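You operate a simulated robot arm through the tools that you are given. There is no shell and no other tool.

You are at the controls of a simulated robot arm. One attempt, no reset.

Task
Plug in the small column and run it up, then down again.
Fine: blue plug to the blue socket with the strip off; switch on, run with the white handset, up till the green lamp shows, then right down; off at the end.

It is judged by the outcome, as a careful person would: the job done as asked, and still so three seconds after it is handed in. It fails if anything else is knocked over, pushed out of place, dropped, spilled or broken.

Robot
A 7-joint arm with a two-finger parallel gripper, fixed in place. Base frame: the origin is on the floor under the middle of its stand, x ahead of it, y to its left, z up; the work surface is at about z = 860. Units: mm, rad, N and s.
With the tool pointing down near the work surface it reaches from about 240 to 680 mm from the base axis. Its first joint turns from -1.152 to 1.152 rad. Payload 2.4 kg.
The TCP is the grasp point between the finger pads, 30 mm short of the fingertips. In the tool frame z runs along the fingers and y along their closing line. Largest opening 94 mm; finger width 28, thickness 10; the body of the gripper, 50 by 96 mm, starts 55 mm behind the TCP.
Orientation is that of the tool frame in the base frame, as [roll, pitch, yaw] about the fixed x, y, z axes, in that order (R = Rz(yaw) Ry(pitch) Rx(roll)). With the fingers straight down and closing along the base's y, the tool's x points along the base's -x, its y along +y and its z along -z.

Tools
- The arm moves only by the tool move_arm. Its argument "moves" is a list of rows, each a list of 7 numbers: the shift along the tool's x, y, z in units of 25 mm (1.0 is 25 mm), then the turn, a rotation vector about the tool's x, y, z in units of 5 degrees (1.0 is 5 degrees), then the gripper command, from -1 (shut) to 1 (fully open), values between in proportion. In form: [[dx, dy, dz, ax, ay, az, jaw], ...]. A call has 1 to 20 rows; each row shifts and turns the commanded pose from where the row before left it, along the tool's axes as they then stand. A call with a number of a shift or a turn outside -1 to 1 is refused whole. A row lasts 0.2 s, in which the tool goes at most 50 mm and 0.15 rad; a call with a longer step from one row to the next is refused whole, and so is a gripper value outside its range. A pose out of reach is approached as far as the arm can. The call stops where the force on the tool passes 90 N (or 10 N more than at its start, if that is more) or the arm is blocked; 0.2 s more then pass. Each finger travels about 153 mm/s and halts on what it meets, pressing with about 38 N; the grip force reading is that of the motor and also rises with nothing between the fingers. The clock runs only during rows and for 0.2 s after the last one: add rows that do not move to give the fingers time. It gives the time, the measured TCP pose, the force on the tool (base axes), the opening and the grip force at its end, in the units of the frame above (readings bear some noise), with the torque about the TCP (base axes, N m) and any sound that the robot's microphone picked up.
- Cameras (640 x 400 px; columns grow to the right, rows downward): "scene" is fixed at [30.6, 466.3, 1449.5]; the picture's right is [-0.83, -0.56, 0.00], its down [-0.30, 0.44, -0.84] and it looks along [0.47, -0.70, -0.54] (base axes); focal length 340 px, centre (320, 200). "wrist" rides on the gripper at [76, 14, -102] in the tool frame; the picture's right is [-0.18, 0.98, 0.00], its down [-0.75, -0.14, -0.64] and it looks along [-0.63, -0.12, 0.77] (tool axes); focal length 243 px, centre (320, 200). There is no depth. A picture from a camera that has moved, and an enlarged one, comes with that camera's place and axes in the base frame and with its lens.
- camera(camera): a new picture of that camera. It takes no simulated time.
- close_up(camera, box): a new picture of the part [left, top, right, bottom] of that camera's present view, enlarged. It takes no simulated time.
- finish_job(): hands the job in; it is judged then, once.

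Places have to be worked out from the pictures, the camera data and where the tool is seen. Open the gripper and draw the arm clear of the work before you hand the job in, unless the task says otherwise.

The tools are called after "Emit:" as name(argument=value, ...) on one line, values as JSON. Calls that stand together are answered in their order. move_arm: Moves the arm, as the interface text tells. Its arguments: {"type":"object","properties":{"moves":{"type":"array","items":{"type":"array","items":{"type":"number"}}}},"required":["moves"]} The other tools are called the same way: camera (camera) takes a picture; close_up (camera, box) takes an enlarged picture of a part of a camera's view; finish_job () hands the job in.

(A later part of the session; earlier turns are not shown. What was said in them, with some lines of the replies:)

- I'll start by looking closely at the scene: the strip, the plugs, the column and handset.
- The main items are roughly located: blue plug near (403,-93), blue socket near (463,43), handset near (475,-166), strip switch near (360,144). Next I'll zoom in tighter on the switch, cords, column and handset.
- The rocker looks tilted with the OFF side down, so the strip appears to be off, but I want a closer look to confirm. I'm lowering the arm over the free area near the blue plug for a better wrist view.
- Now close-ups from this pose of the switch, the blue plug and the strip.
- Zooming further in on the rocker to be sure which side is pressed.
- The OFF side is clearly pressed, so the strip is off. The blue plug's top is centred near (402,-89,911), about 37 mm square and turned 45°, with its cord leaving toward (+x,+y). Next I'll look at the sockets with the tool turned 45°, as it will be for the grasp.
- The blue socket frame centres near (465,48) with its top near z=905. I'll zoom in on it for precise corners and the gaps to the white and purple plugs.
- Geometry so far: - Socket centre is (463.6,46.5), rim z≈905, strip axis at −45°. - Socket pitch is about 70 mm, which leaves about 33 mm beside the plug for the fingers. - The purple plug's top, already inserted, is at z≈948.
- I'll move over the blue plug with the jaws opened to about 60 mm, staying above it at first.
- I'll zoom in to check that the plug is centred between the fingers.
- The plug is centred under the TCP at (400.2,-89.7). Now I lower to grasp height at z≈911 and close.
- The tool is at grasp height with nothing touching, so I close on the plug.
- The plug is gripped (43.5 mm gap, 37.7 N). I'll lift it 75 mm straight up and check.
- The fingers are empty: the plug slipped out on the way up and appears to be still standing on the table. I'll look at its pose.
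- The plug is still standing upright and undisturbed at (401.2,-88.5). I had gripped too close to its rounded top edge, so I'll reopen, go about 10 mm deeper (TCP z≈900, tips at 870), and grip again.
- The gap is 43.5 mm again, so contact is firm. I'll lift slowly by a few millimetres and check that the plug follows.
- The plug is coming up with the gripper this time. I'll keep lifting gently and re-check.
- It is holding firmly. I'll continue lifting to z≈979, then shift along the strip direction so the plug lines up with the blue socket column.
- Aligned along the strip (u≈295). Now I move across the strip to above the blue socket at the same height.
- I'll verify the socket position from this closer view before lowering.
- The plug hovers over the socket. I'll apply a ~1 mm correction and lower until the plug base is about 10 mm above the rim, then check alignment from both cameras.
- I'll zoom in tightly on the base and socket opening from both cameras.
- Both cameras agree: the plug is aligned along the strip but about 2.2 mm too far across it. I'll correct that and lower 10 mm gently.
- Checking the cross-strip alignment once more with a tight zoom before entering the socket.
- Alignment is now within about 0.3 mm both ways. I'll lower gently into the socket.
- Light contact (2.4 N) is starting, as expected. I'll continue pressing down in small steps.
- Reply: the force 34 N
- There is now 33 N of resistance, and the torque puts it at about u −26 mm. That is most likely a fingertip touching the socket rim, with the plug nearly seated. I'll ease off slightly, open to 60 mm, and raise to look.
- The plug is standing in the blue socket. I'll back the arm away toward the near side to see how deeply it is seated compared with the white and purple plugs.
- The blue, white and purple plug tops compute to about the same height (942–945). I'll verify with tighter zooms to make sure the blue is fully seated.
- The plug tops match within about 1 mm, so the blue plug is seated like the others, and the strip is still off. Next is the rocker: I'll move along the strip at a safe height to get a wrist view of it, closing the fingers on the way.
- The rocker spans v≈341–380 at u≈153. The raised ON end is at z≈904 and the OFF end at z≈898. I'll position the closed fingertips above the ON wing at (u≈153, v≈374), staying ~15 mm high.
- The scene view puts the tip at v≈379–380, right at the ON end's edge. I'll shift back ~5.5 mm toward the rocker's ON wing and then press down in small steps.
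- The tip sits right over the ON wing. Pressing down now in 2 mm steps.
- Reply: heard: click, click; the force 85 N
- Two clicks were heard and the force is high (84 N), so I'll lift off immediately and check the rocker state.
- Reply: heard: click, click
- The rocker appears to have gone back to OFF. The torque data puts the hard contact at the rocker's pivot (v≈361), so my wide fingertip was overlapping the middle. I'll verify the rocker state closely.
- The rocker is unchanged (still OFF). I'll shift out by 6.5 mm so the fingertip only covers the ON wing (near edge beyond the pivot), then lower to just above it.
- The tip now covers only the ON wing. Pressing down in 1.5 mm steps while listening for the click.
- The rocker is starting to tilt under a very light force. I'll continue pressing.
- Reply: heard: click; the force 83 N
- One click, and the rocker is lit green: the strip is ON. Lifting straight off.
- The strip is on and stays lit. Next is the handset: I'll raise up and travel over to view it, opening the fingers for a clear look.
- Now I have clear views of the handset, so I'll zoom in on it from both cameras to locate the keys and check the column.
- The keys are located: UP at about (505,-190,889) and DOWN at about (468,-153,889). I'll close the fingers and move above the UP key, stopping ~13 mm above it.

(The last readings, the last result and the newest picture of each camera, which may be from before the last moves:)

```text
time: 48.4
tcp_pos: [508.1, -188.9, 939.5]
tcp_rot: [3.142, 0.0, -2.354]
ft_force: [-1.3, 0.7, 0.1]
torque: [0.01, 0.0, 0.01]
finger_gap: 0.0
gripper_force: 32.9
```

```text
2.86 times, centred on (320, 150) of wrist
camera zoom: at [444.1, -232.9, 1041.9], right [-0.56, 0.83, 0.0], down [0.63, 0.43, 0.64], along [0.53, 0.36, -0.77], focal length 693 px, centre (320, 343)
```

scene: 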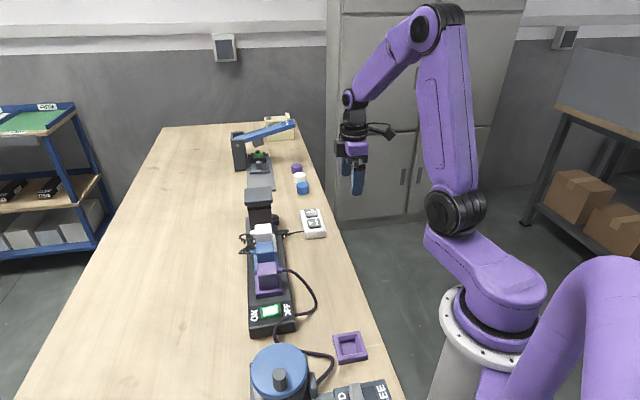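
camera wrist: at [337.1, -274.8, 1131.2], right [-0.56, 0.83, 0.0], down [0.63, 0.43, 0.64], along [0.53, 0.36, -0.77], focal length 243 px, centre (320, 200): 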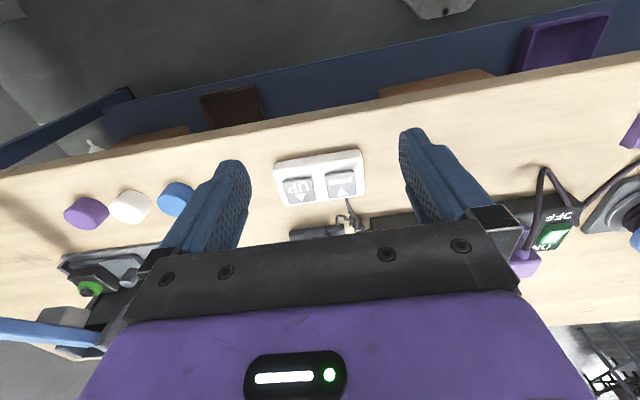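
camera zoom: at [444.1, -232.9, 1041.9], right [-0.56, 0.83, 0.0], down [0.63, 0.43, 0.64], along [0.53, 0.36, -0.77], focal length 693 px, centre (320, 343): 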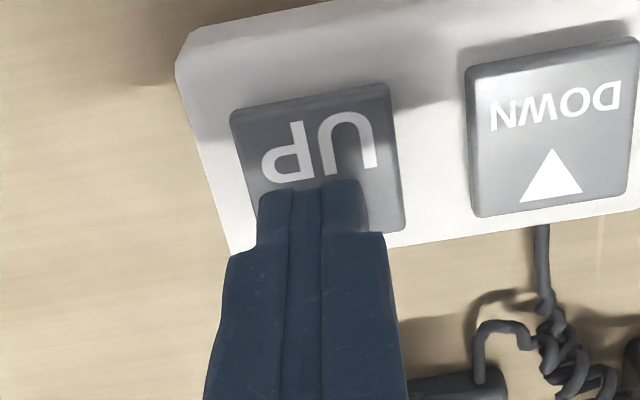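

The tip is about 3 mm too far in v, otherwise centred over UP. I'll correct that and lower to just above the key.

Emit:
move_arm(moves=[[0.12, 0.03, 0, 0, 0, 0, -1], [0, 0, 0.3, 0, 0, 0, -1], [0, 0, 0.2, 0, 0, 0, -1], [0, 0, 0, 0, 0, 0, -1]])

Emit:
close_up(camera="scene", box=[290, 195, 340, 245])

Emit:
close_up(camera="wrist", box=[240, 80, 400, 220])

```text
time: 49.4
tcp_pos: [504.8, -189.1, 927.5]
tcp_rot: [-3.141, 0.0, -2.357]
ft_force: [0.4, 0.4, 0.2]
torque: [0.0, -0.02, 0.02]
finger_gap: 0.0
gripper_force: 32.5
```

```text
8.00 times, centred on (315, 220) of scene
camera zoom: at [30.6, 466.3, 1449.5], right [-0.83, -0.56, 0.0], down [-0.3, 0.44, -0.84], along [0.47, -0.7, -0.54], focal length 2722 px, centre (360, 40)
```

zoom: 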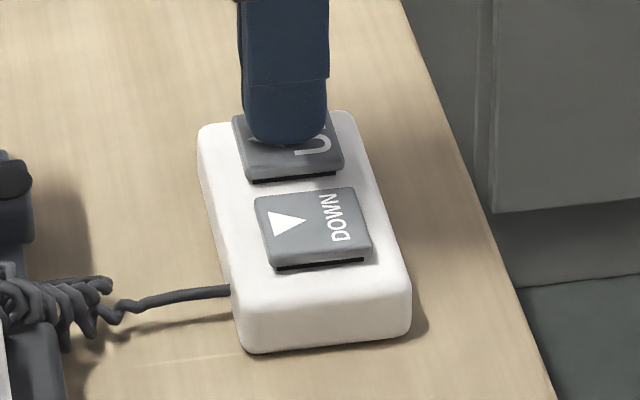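

```text
2.86 times, centred on (320, 150) of wrist
camera zoom: at [441.1, -233.6, 1029.7], right [-0.56, 0.83, 0.0], down [0.63, 0.43, 0.64], along [0.53, 0.36, -0.77], focal length 693 px, centre (320, 343)
```

zoom: 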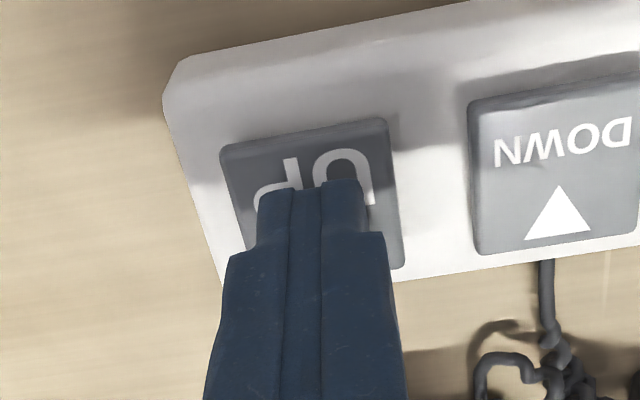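

Centred over the UP key. Lowering in small steps to make contact.

Emit:
move_arm(moves=[[0, 0, 0.06, 0, 0, 0, -1], [0, 0, 0.06, 0, 0, 0, -1], [0, 0, 0.06, 0, 0, 0, -1], [0, 0, 0, 0, 0, 0, -1]])

Emit:
close_up(camera="scene", box=[235, 145, 345, 265])

```text
time: 50.4
tcp_pos: [503.6, -188.9, 921.7]
tcp_rot: [3.14, 0.0, -2.356]
ft_force: [-1.2, 1.5, 2.9]
torque: [0.09, -0.01, 0.01]
finger_gap: 0.1
gripper_force: 33.0
heard: click
```

```text
3.33 times, centred on (290, 205) of scene
camera zoom: at [30.5, 466.3, 1449.5], right [-0.83, -0.56, 0.0], down [-0.3, 0.44, -0.84], along [0.47, -0.7, -0.53], focal length 1134 px, centre (420, 183)
```

zoom: 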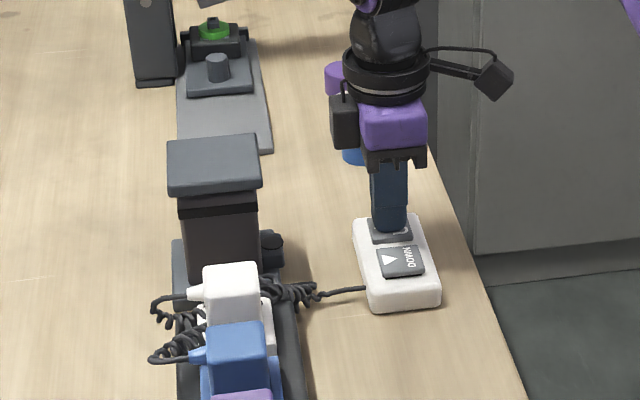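

A click with only ~3 N, so the key has likely engaged. I'll hold for 1 s and see whether the column rises.

Emit:
move_arm(moves=[[0, 0, 0, 0, 0, 0, -1], [0, 0, 0, 0, 0, 0, -1], [0, 0, 0, 0, 0, 0, -1], [0, 0, 0, 0, 0, 0, -1], [0, 0, 0, 0, 0, 0, -1]])

Emit:
close_up(camera="scene", box=[235, 145, 345, 265])

```text
time: 51.6
tcp_pos: [505.4, -190.1, 922.0]
tcp_rot: [-3.14, 0.0, -2.356]
ft_force: [-0.6, 1.8, 1.9]
torque: [0.05, 0.04, 0.04]
finger_gap: 0.1
gripper_force: 32.7
```

```text
3.33 times, centred on (290, 205) of scene
camera zoom: at [30.6, 466.3, 1449.5], right [-0.83, -0.56, 0.0], down [-0.3, 0.44, -0.84], along [0.47, -0.7, -0.53], focal length 1134 px, centre (420, 183)
```

zoom: 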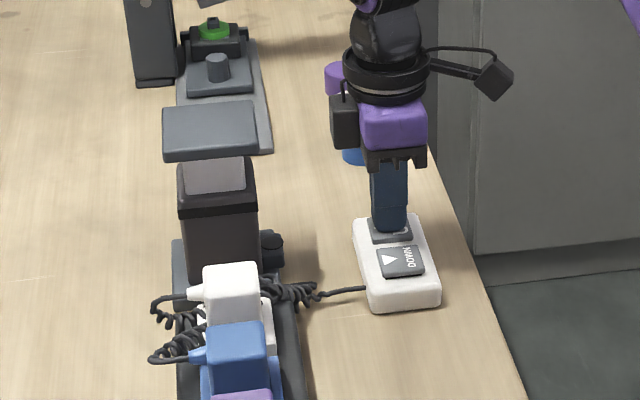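

The column is rising. I'll keep holding in 1 s increments and watch for the green lamp.

Emit:
move_arm(moves=[[0, 0, 0, 0, 0, 0, -1], [0, 0, 0, 0, 0, 0, -1], [0, 0, 0, 0, 0, 0, -1], [0, 0, 0, 0, 0, 0, -1], [0, 0, 0, 0, 0, 0, -1]])

Emit:
camera(camera="scene")

Emit:
close_up(camera="scene", box=[235, 145, 345, 265])

```text
time: 52.8
tcp_pos: [503.8, -190.4, 921.6]
tcp_rot: [-3.141, 0.0, -2.355]
ft_force: [-0.2, 1.0, 0.6]
torque: [0.0, -0.01, 0.01]
finger_gap: 0.0
gripper_force: 32.8
```

```text
taken
```

scene: 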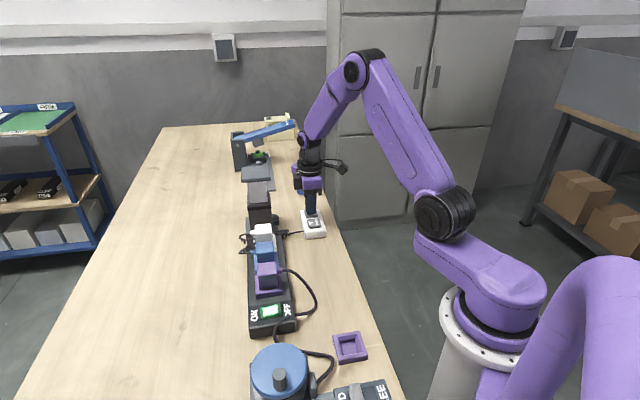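

```text
3.33 times, centred on (290, 205) of scene
camera zoom: at [30.6, 466.3, 1449.5], right [-0.83, -0.56, 0.0], down [-0.3, 0.44, -0.84], along [0.47, -0.7, -0.53], focal length 1134 px, centre (420, 183)
```

zoom: 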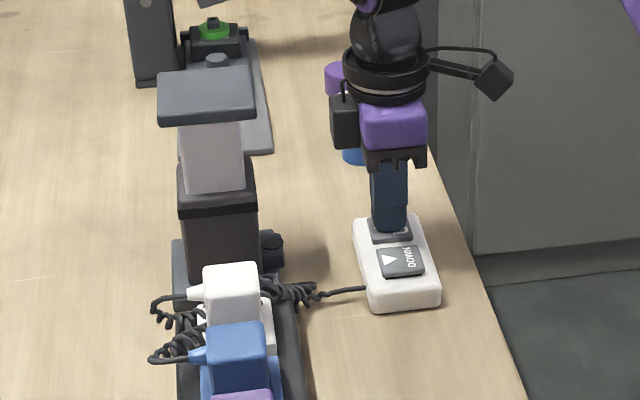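

Still rising steadily, with no lamp yet. I'll hold with a hair more pressure.

Emit:
move_arm(moves=[[0, 0, 0.02, 0, 0, 0, -1], [0, 0, 0, 0, 0, 0, -1], [0, 0, 0, 0, 0, 0, -1], [0, 0, 0, 0, 0, 0, -1], [0, 0, 0, 0, 0, 0, -1]])

Emit:
close_up(camera="scene", box=[235, 135, 345, 265])

```text
time: 54.0
tcp_pos: [503.7, -188.6, 921.4]
tcp_rot: [3.141, 0.001, -2.357]
ft_force: [0.8, 0.5, 1.7]
torque: [0.01, -0.06, 0.01]
finger_gap: 0.0
gripper_force: 32.8
```

```text
3.08 times, centred on (290, 200) of scene
camera zoom: at [30.6, 466.3, 1449.5], right [-0.83, -0.56, 0.0], down [-0.3, 0.44, -0.84], along [0.47, -0.7, -0.53], focal length 1047 px, centre (412, 200)
```

zoom: 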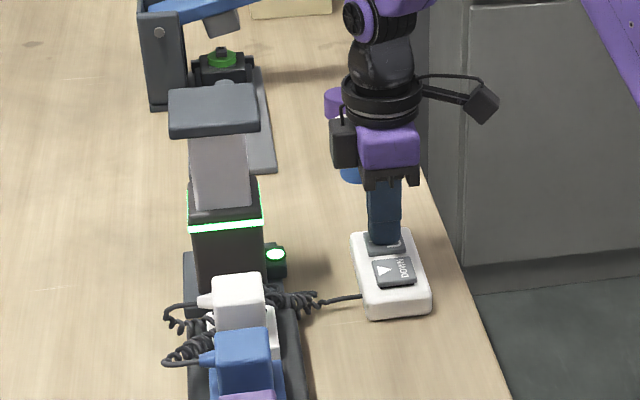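

The green lamp and ring are lit, so the column is up. Releasing the UP key.

Emit:
move_arm(moves=[[0, 0, -0.3, 0, 0, 0, -1], [0, 0, -0.4, 0, 0, 0, -1], [0, 0, 0, 0, 0, 0, -1]])

Emit:
close_up(camera="scene", box=[235, 135, 345, 265])

```text
time: 54.8
tcp_pos: [502.9, -189.7, 939.1]
tcp_rot: [-3.141, 0.0, -2.357]
ft_force: [-0.9, 0.3, 0.2]
torque: [0.06, -0.01, 0.04]
finger_gap: 0.2
gripper_force: 33.1
```

```text
3.08 times, centred on (290, 200) of scene
camera zoom: at [30.6, 466.3, 1449.5], right [-0.83, -0.56, 0.0], down [-0.3, 0.44, -0.84], along [0.47, -0.7, -0.54], focal length 1047 px, centre (412, 200)
```

zoom: 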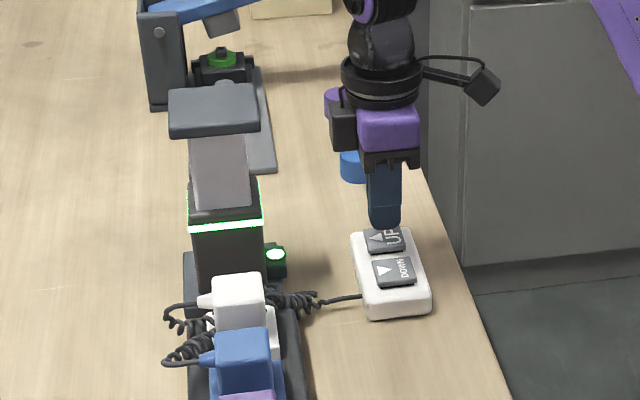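

The lamp stays lit with the key released. Now I shift 52.7 mm along the handset to above the DOWN key.

Emit:
move_arm(moves=[[0, 0.6, 0, 0, 0, 0, -1], [0, 0.8, 0, 0, 0, 0, -1], [0, 0.71, 0, 0, 0, 0, -1], [0, 0, 0.4, 0, 0, 0, -1], [0, 0, 0, 0, 0, 0, -1]])

Emit:
close_up(camera="scene", box=[290, 195, 340, 245])

Emit:
close_up(camera="wrist", box=[240, 80, 400, 220])

```text
time: 56.0
tcp_pos: [466.8, -153.2, 929.3]
tcp_rot: [3.142, 0.0, -2.358]
ft_force: [-0.6, 0.3, 0.4]
torque: [-0.02, -0.02, -0.05]
finger_gap: 0.0
gripper_force: 33.4
```

```text
8.00 times, centred on (315, 220) of scene
camera zoom: at [30.6, 466.3, 1449.5], right [-0.83, -0.56, 0.0], down [-0.3, 0.44, -0.84], along [0.47, -0.7, -0.54], focal length 2722 px, centre (360, 40)
```

zoom: 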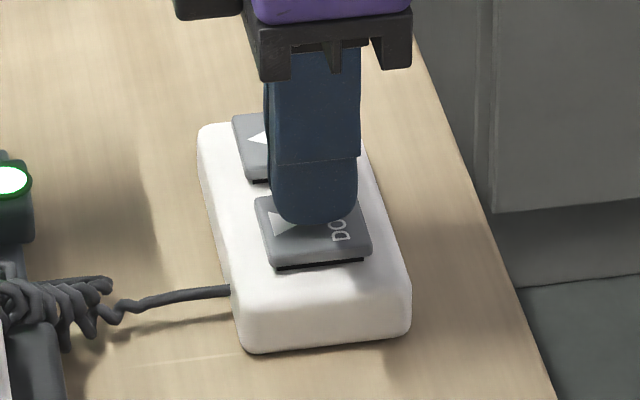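

```text
2.86 times, centred on (320, 150) of wrist
camera zoom: at [403.6, -197.6, 1031.7], right [-0.56, 0.83, 0.0], down [0.63, 0.43, 0.64], along [0.53, 0.36, -0.77], focal length 693 px, centre (320, 343)
```

zoom: 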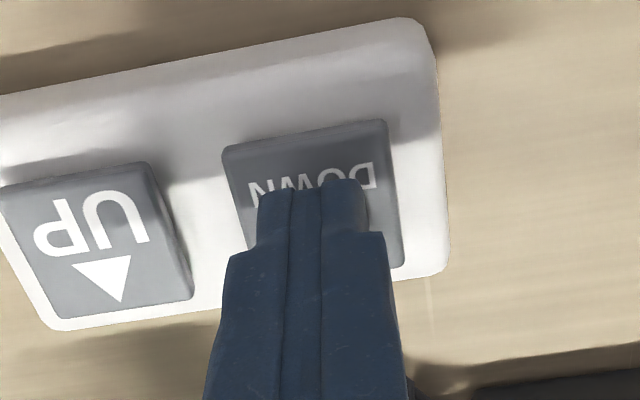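

Centred over DOWN with the lamp still green. Pressing down gently the same way as before.

Emit:
move_arm(moves=[[0, 0, 0.08, 0, 0, 0, -1], [0, 0, 0.08, 0, 0, 0, -1], [0, 0, 0.08, 0, 0, 0, -1], [0, 0, 0.04, 0, 0, 0, -1], [0, 0, 0, 0, 0, 0, -1]])

Emit:
close_up(camera="scene", box=[235, 135, 345, 265])

```text
time: 57.2
tcp_pos: [467.7, -153.3, 921.7]
tcp_rot: [3.141, 0.0, -2.356]
ft_force: [-0.8, -0.7, 2.1]
torque: [-0.03, 0.02, 0.0]
finger_gap: 0.1
gripper_force: 33.2
heard: click
```

```text
3.08 times, centred on (290, 200) of scene
camera zoom: at [30.5, 466.3, 1449.5], right [-0.83, -0.56, 0.0], down [-0.3, 0.44, -0.84], along [0.47, -0.7, -0.53], focal length 1047 px, centre (412, 200)
```

zoom: 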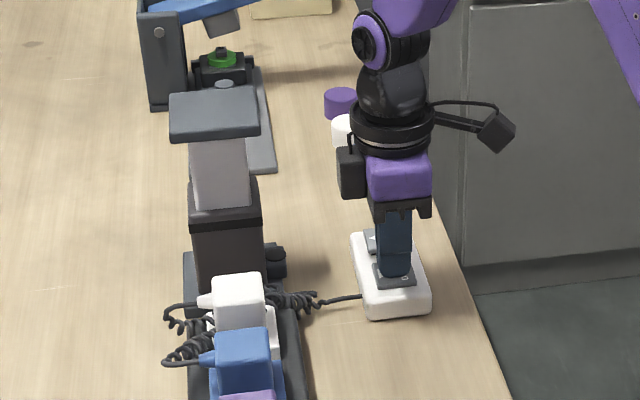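

The DOWN key clicked, the lamp went out and the column has started down. I'll keep holding.

Emit:
move_arm(moves=[[0, 0, 0, 0, 0, 0, -1], [0, 0, 0, 0, 0, 0, -1], [0, 0, 0, 0, 0, 0, -1], [0, 0, 0, 0, 0, 0, -1], [0, 0, 0, 0, 0, 0, -1], [0, 0, 0, 0, 0, 0, -1], [0, 0, 0, 0, 0, 0, -1], [0, 0, 0, 0, 0, 0, -1], [0, 0, 0, 0, 0, 0, -1], [0, 0, 0, 0, 0, 0, -1], [0, 0, 0, 0, 0, 0, -1], [0, 0, 0, 0, 0, 0, -1]])

Emit:
close_up(camera="scene", box=[235, 135, 345, 265])

```text
time: 59.8
tcp_pos: [468.3, -152.4, 922.4]
tcp_rot: [-3.141, -0.001, -2.358]
ft_force: [-0.2, 0.5, 1.7]
torque: [-0.03, 0.0, 0.04]
finger_gap: 0.0
gripper_force: 33.1
```

```text
3.08 times, centred on (290, 200) of scene
camera zoom: at [30.6, 466.3, 1449.5], right [-0.83, -0.56, 0.0], down [-0.3, 0.44, -0.84], along [0.47, -0.7, -0.53], focal length 1047 px, centre (412, 200)
```

zoom: 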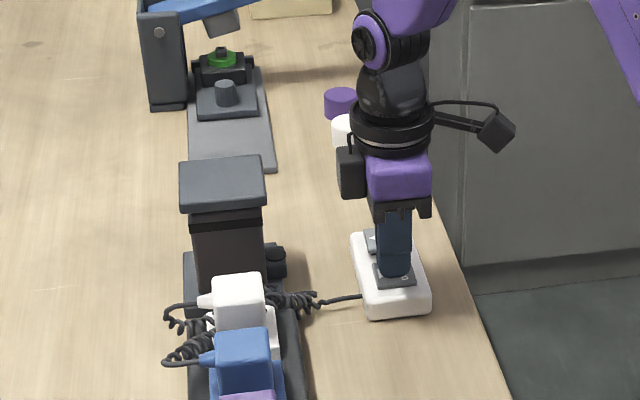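

It looks nearly at the bottom. I'll hold another 1.2 s to be sure it is right down, then compare.

Emit:
move_arm(moves=[[0, 0, 0, 0, 0, 0, -1], [0, 0, 0, 0, 0, 0, -1], [0, 0, 0, 0, 0, 0, -1], [0, 0, 0, 0, 0, 0, -1], [0, 0, 0, 0, 0, 0, -1], [0, 0, 0, 0, 0, 0, -1]])

Emit:
close_up(camera="scene", box=[235, 135, 345, 265])

Emit:
close_up(camera="scene", box=[235, 175, 345, 265])

```text
time: 61.2
tcp_pos: [466.9, -152.2, 923.0]
tcp_rot: [3.14, 0.0, -2.355]
ft_force: [-0.2, 0.8, 1.8]
torque: [-0.01, -0.04, 0.01]
finger_gap: 0.0
gripper_force: 32.9
```

```text
3.08 times, centred on (290, 200) of scene
camera zoom: at [30.6, 466.3, 1449.5], right [-0.83, -0.56, 0.0], down [-0.3, 0.44, -0.84], along [0.47, -0.7, -0.53], focal length 1047 px, centre (412, 200)
```

zoom: 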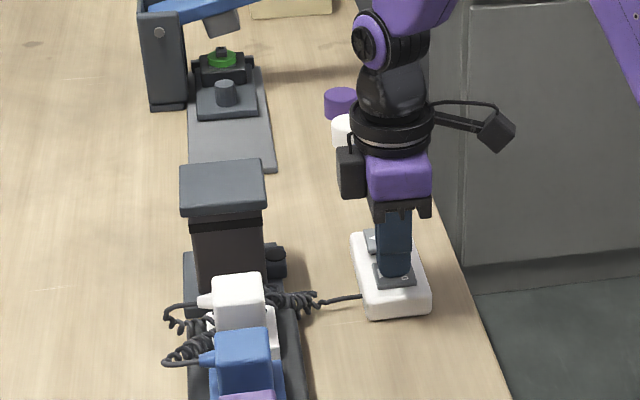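

```text
4.44 times, centred on (290, 220) of scene
camera zoom: at [30.6, 466.3, 1449.5], right [-0.83, -0.56, 0.0], down [-0.3, 0.44, -0.84], along [0.47, -0.7, -0.53], focal length 1512 px, centre (453, 111)
```

zoom: 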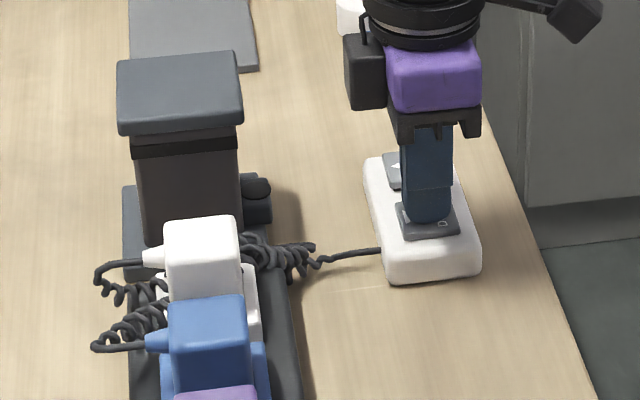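

The column now matches its original lowered position. One more second of holding will confirm it has stopped, then I release.

Emit:
move_arm(moves=[[0, 0, 0, 0, 0, 0, -1], [0, 0, 0, 0, 0, 0, -1], [0, 0, 0, 0, 0, 0, -1], [0, 0, 0, 0, 0, 0, -1], [0, 0, 0, 0, 0, 0, -1]])

Emit:
close_up(camera="scene", box=[235, 175, 345, 265])

```text
time: 62.4
tcp_pos: [467.0, -152.9, 922.9]
tcp_rot: [3.141, -0.001, -2.355]
ft_force: [-0.6, 0.2, 1.6]
torque: [0.01, -0.02, 0.02]
finger_gap: 0.0
gripper_force: 32.8
```

```text
4.44 times, centred on (290, 220) of scene
camera zoom: at [30.6, 466.3, 1449.5], right [-0.83, -0.56, 0.0], down [-0.3, 0.44, -0.84], along [0.47, -0.7, -0.53], focal length 1512 px, centre (453, 111)
```

zoom: 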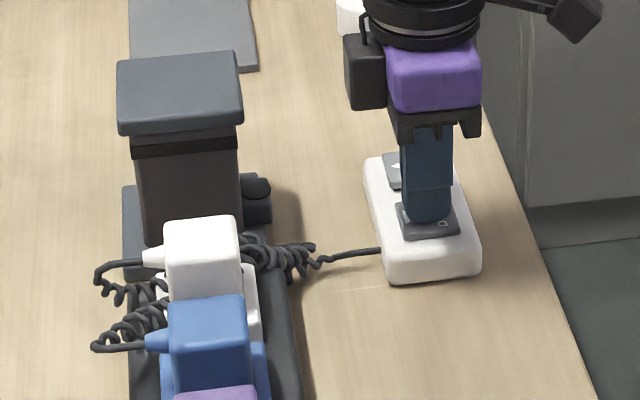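

The column is fully down and stationary. I'll release DOWN, raise, and travel back to above the OFF side of the strip's rocker.

Emit:
move_arm(moves=[[0, 0, -0.4, 0, 0, 0, -1], [0, 0, -0.8, 0, 0, 0, -1], [0, 0, -1, 0, 0, 0, -1], [0, 0, -1, 0, 0, 0, -1], [0, 0, -1, 0, 0, 0, -1], [-0.2, 0.6, 0, 0, 0, 0, -1], [-0.4, 0.98, 0, 0, 0, 0, -1], [-0.4, 0.98, 0, 0, 0, 0, -1], [-0.4, 0.98, 0, 0, 0, 0, -1], [-0.4, 0.98, 0, 0, 0, 0, -1], [-0.4, 0.98, 0, 0, 0, 0, -1], [-0.4, 0.98, 0, 0, 0, 0, -1], [-0.4, 0.98, 0, 0, 0, 0, -1], [-0.4, 0.98, 0, 0, 0, 0, -1], [-0.4, 0.98, 0, 0, 0, 0, -1], [-0.4, 0.98, 0, 0, 0, 0, -1], [-0.44, 0.95, 0, 0, 0, 0, -1], [0, 0, 0, 0, 0, 0, -1]])

Emit:
camera(camera="scene")

Emit:
close_up(camera="scene", box=[220, 170, 350, 270])

```text
time: 66.2
tcp_pos: [347.2, 129.3, 1027.7]
tcp_rot: [3.141, 0.0, -2.358]
ft_force: [0.7, 0.3, 0.2]
torque: [0.02, -0.02, 0.04]
finger_gap: 0.0
gripper_force: 32.8
```

```text
taken
```

scene: 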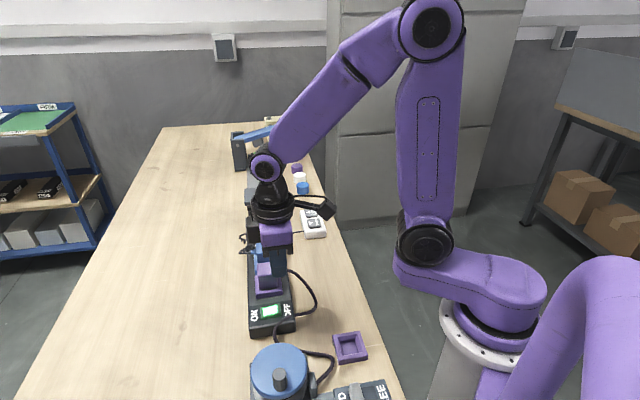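

```text
4.00 times, centred on (285, 220) of scene
camera zoom: at [30.6, 466.3, 1449.5], right [-0.83, -0.56, 0.0], down [-0.3, 0.44, -0.84], along [0.47, -0.7, -0.54], focal length 1361 px, centre (460, 120)
```

zoom: 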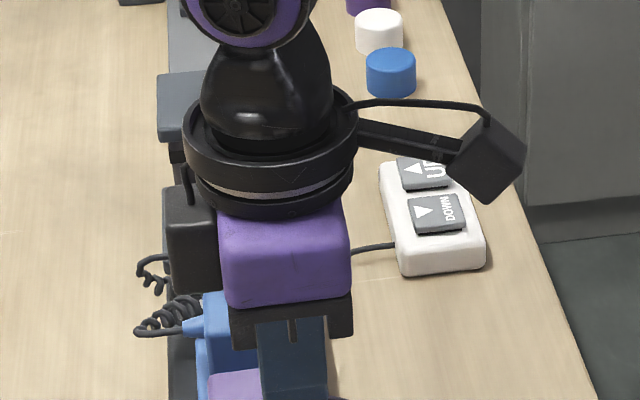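

Positioned at u≈154, v≈337. Lowering to ~10 mm above the rocker's OFF end to check alignment.

Emit:
move_arm(moves=[[0, 0, 0.6, 0, 0, 0, -1], [0, 0, 0.8, 0, 0, 0, -1], [0, 0, 0.8, 0, 0, 0, -1], [0, 0, 0.8, 0, 0, 0, -1], [0, 0, 0.3, 0, 0, 0, -1], [0, 0, 0, 0, 0, 0, -1]])

Emit:
close_up(camera="scene", box=[240, 280, 310, 335])

Emit:
close_up(camera="wrist", box=[240, 60, 400, 200])

```text
time: 67.6
tcp_pos: [348.4, 130.4, 944.3]
tcp_rot: [-3.139, 0.001, -2.356]
ft_force: [-0.4, -0.3, -0.8]
torque: [0.0, -0.01, 0.01]
finger_gap: 0.1
gripper_force: 33.2
```

```text
7.27 times, centred on (275, 308) of scene
camera zoom: at [30.6, 466.3, 1449.5], right [-0.83, -0.56, 0.0], down [-0.3, 0.44, -0.84], along [0.47, -0.7, -0.54], focal length 2474 px, centre (647, -582)
```

zoom: 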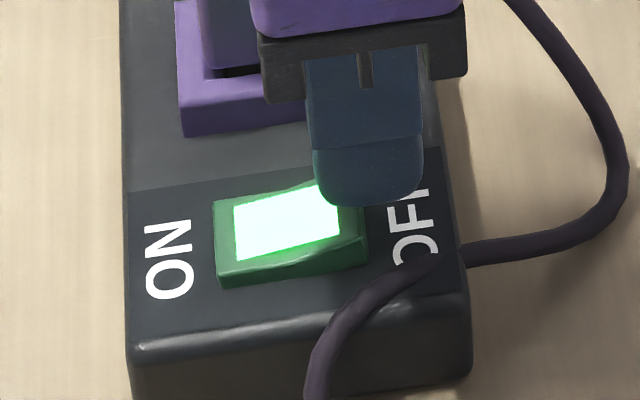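

```text
2.86 times, centred on (320, 130) of wrist
camera zoom: at [284.3, 85.0, 1046.7], right [-0.56, 0.83, 0.0], down [0.63, 0.43, 0.64], along [0.53, 0.36, -0.77], focal length 693 px, centre (320, 400)
```

zoom: 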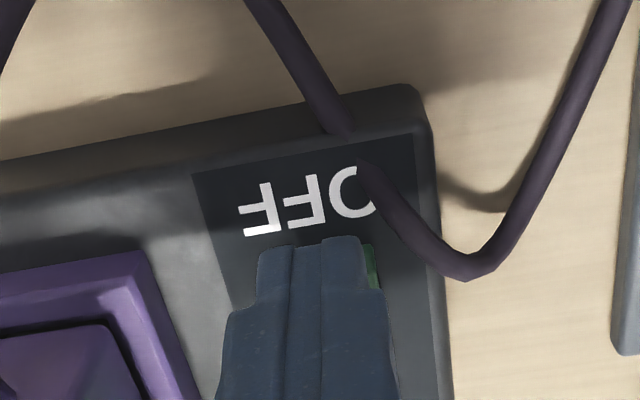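

Aligned over the OFF end, with the fingertip clear of the pivot and the cord. Pressing down stepwise.

Emit:
move_arm(moves=[[0, 0, 0.16, 0, 0, 0, -1], [0, 0, 0.14, 0, 0, 0, -1], [0, 0, 0.06, 0, 0, 0, -1], [0, 0, 0, 0, 0, 0, -1]])

Emit:
close_up(camera="scene", box=[240, 280, 310, 335])

```text
time: 68.6
tcp_pos: [350.2, 130.1, 934.9]
tcp_rot: [-3.141, -0.001, -2.356]
ft_force: [-1.4, -1.2, 2.3]
torque: [-0.03, -0.01, 0.01]
finger_gap: 0.0
gripper_force: 33.0
```

```text
7.27 times, centred on (275, 308) of scene
camera zoom: at [30.6, 466.3, 1449.5], right [-0.83, -0.56, 0.0], down [-0.3, 0.44, -0.84], along [0.47, -0.7, -0.54], focal length 2474 px, centre (647, -582)
```

zoom: 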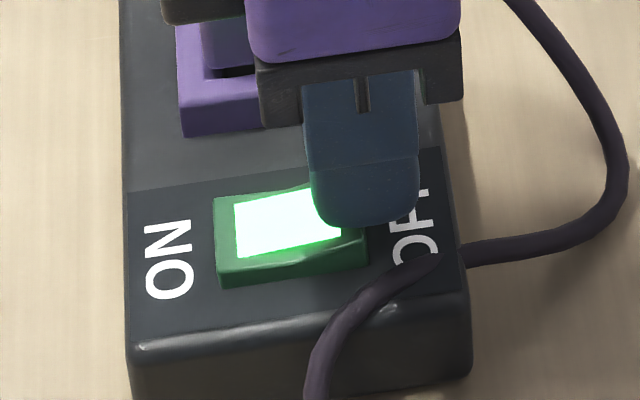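

Contact has begun (2.3 N) and it is still lit. Pressing a bit further in fine steps until the click.

Emit:
move_arm(moves=[[0, 0, 0.04, 0, 0, 0, -1], [0, 0, 0.03, 0, 0, 0, -1], [0, 0, 0, 0, 0, 0, -1]])

Emit:
close_up(camera="scene", box=[240, 280, 310, 335])

```text
time: 69.4
tcp_pos: [348.4, 129.9, 934.6]
tcp_rot: [3.141, -0.001, -2.357]
ft_force: [1.0, -0.5, -0.5]
torque: [-0.02, 0.01, 0.05]
finger_gap: 0.0
gripper_force: 32.4
heard: click
```

```text
7.27 times, centred on (275, 308) of scene
camera zoom: at [30.6, 466.3, 1449.5], right [-0.83, -0.56, 0.0], down [-0.3, 0.44, -0.84], along [0.47, -0.7, -0.54], focal length 2474 px, centre (647, -582)
```

zoom: 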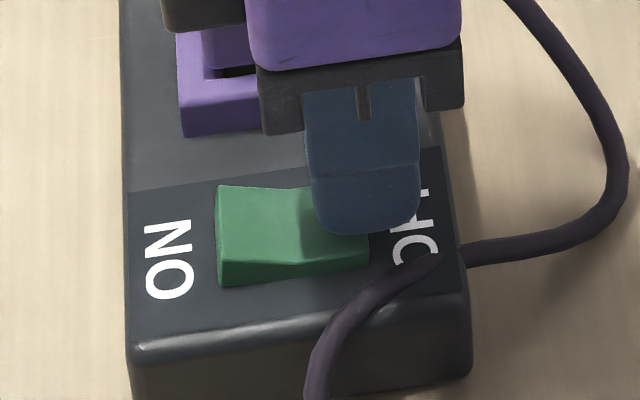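

It clicked, the light is out, and the rocker has snapped to OFF. Now I lift straight up, open the gripper and draw the arm clear.

Emit:
move_arm(moves=[[0, 0, -0.3, 0, 0, 0, -1], [0, 0, -0.6, 0, 0, 0, -1], [0, 0, -1, 0, 0, 0, -1], [0, 0, -1, 0, 0, 0, -1], [0, 0, -1, 0, 0, 0, -1], [0, 0, -1, 0, 0, 0, -1], [0, 0, -1, 0, 0, 0, 0], [0, 0, -1, 0, 0, 0, 1], [0.5, 0, -0.8, 0, 0, 0, 1], [0.6, -0.4, -0.5, 0, 0, 0, 1], [0.6, -0.6, -0.5, 0, 0, 0, 1], [0.4, -0.6, 0, 0, 0, 0, 1], [0, 0, 0, 0, 0, 0, 1]])

Emit:
camera(camera="scene")

Emit:
close_up(camera="scene", box=[220, 170, 350, 340])

Emit:
camera(camera="wrist")

```text
time: 72.2
tcp_pos: [339.3, 64.7, 1149.9]
tcp_rot: [3.141, 0.0, -2.355]
ft_force: [-0.3, 0.4, -0.4]
torque: [0.03, -0.01, 0.0]
finger_gap: 93.9
gripper_force: 0.0
```

```text
taken
```

scene: 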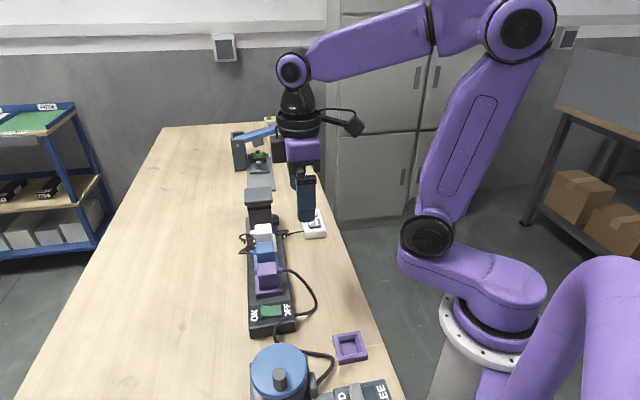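

```text
2.35 times, centred on (285, 255) of scene
camera zoom: at [30.6, 466.3, 1449.5], right [-0.83, -0.56, 0.0], down [-0.3, 0.44, -0.84], along [0.47, -0.7, -0.54], focal length 800 px, centre (402, 71)
```

zoom: 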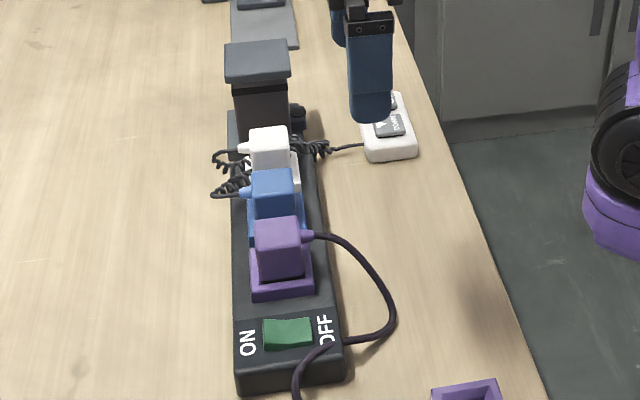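

```text
taken
camera wrist: at [275.4, 20.9, 1252.6], right [-0.56, 0.83, 0.0], down [0.63, 0.43, 0.64], along [0.53, 0.36, -0.77], focal length 243 px, centre (320, 200)
```

wrist: 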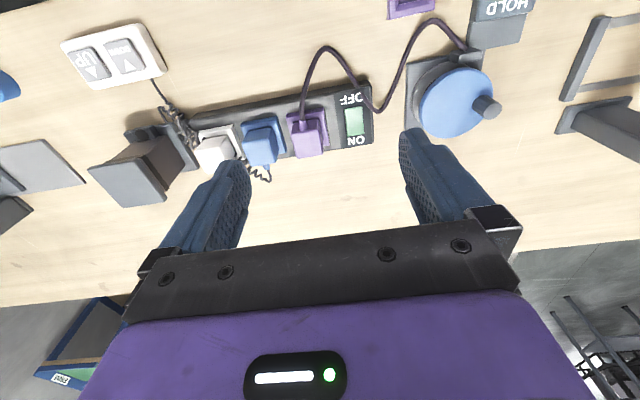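

Everything is in place. One last close check of the rocker, plugs and column before handing in.

Emit:
close_up(camera="scene", box=[245, 290, 305, 335])

Emit:
close_up(camera="scene", box=[235, 175, 345, 300])

Emit:
close_up(camera="wrist", box=[180, 70, 400, 200])

```text
8.89 times, centred on (275, 312) of scene
camera zoom: at [30.6, 466.3, 1449.5], right [-0.83, -0.56, 0.0], down [-0.3, 0.44, -0.84], along [0.47, -0.7, -0.54], focal length 3024 px, centre (720, -800)
```

zoom: 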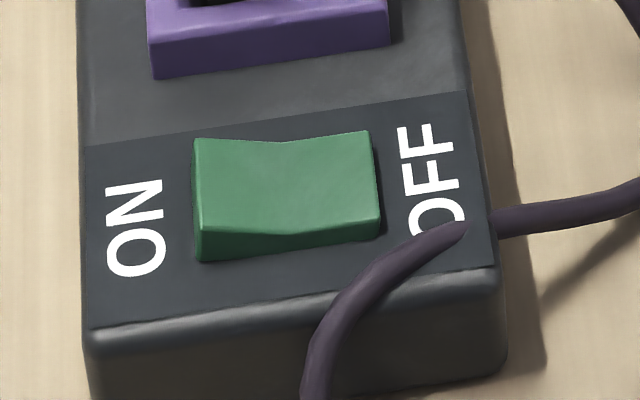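

```text
3.20 times, centred on (290, 238) of scene
camera zoom: at [30.6, 466.3, 1449.5], right [-0.83, -0.56, 0.0], down [-0.3, 0.44, -0.84], along [0.47, -0.7, -0.54], focal length 1089 px, centre (416, 80)
```

zoom: 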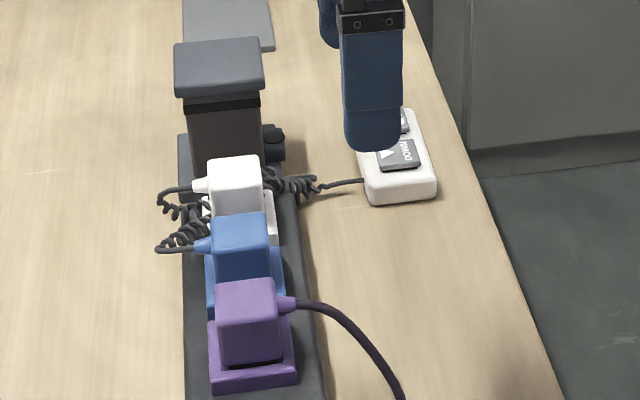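

```text
2.91 times, centred on (290, 135) of wrist
camera zoom: at [275.4, 20.9, 1252.6], right [-0.56, 0.83, 0.0], down [0.63, 0.43, 0.64], along [0.53, 0.36, -0.77], focal length 706 px, centre (407, 389)
```

zoom: 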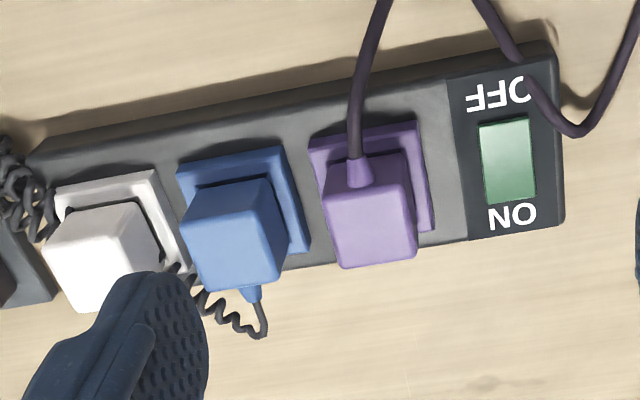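

The final pictures show the strip off and unlit, the blue plug seated in the blue socket, the column right down and nothing else disturbed. The gripper is open and the arm is clear, so I'm handing the job in.

Emit:
finish_job()

```text
The job is handed in.
```

The small column was plugged in, run up until its green lamp lit, then run right down again. The strip is off.

- **Plugging in:** the blue plug went into the blue socket with the strip off, and it sits level with the white and purple plugs.
- **Running it:** I switched the strip on and held UP on the white handset until the lamp lit. I then held DOWN until the column was back at its starting height and had stopped.
- **At hand-in:** the rocker was on OFF and unlit, the gripper was open and the arm was clear. Nothing else looked moved in the last pictures.

Two things didn't go cleanly:
- **First grip:** the blue plug slipped out on the first lift and stayed standing on the table. I gripped it lower the second time.
- **First press of the switch:** it didn't hold. I heard two clicks going down and two coming up, so the strip may have switched on briefly before returning to off. The second press held. The blue plug was already in by then.
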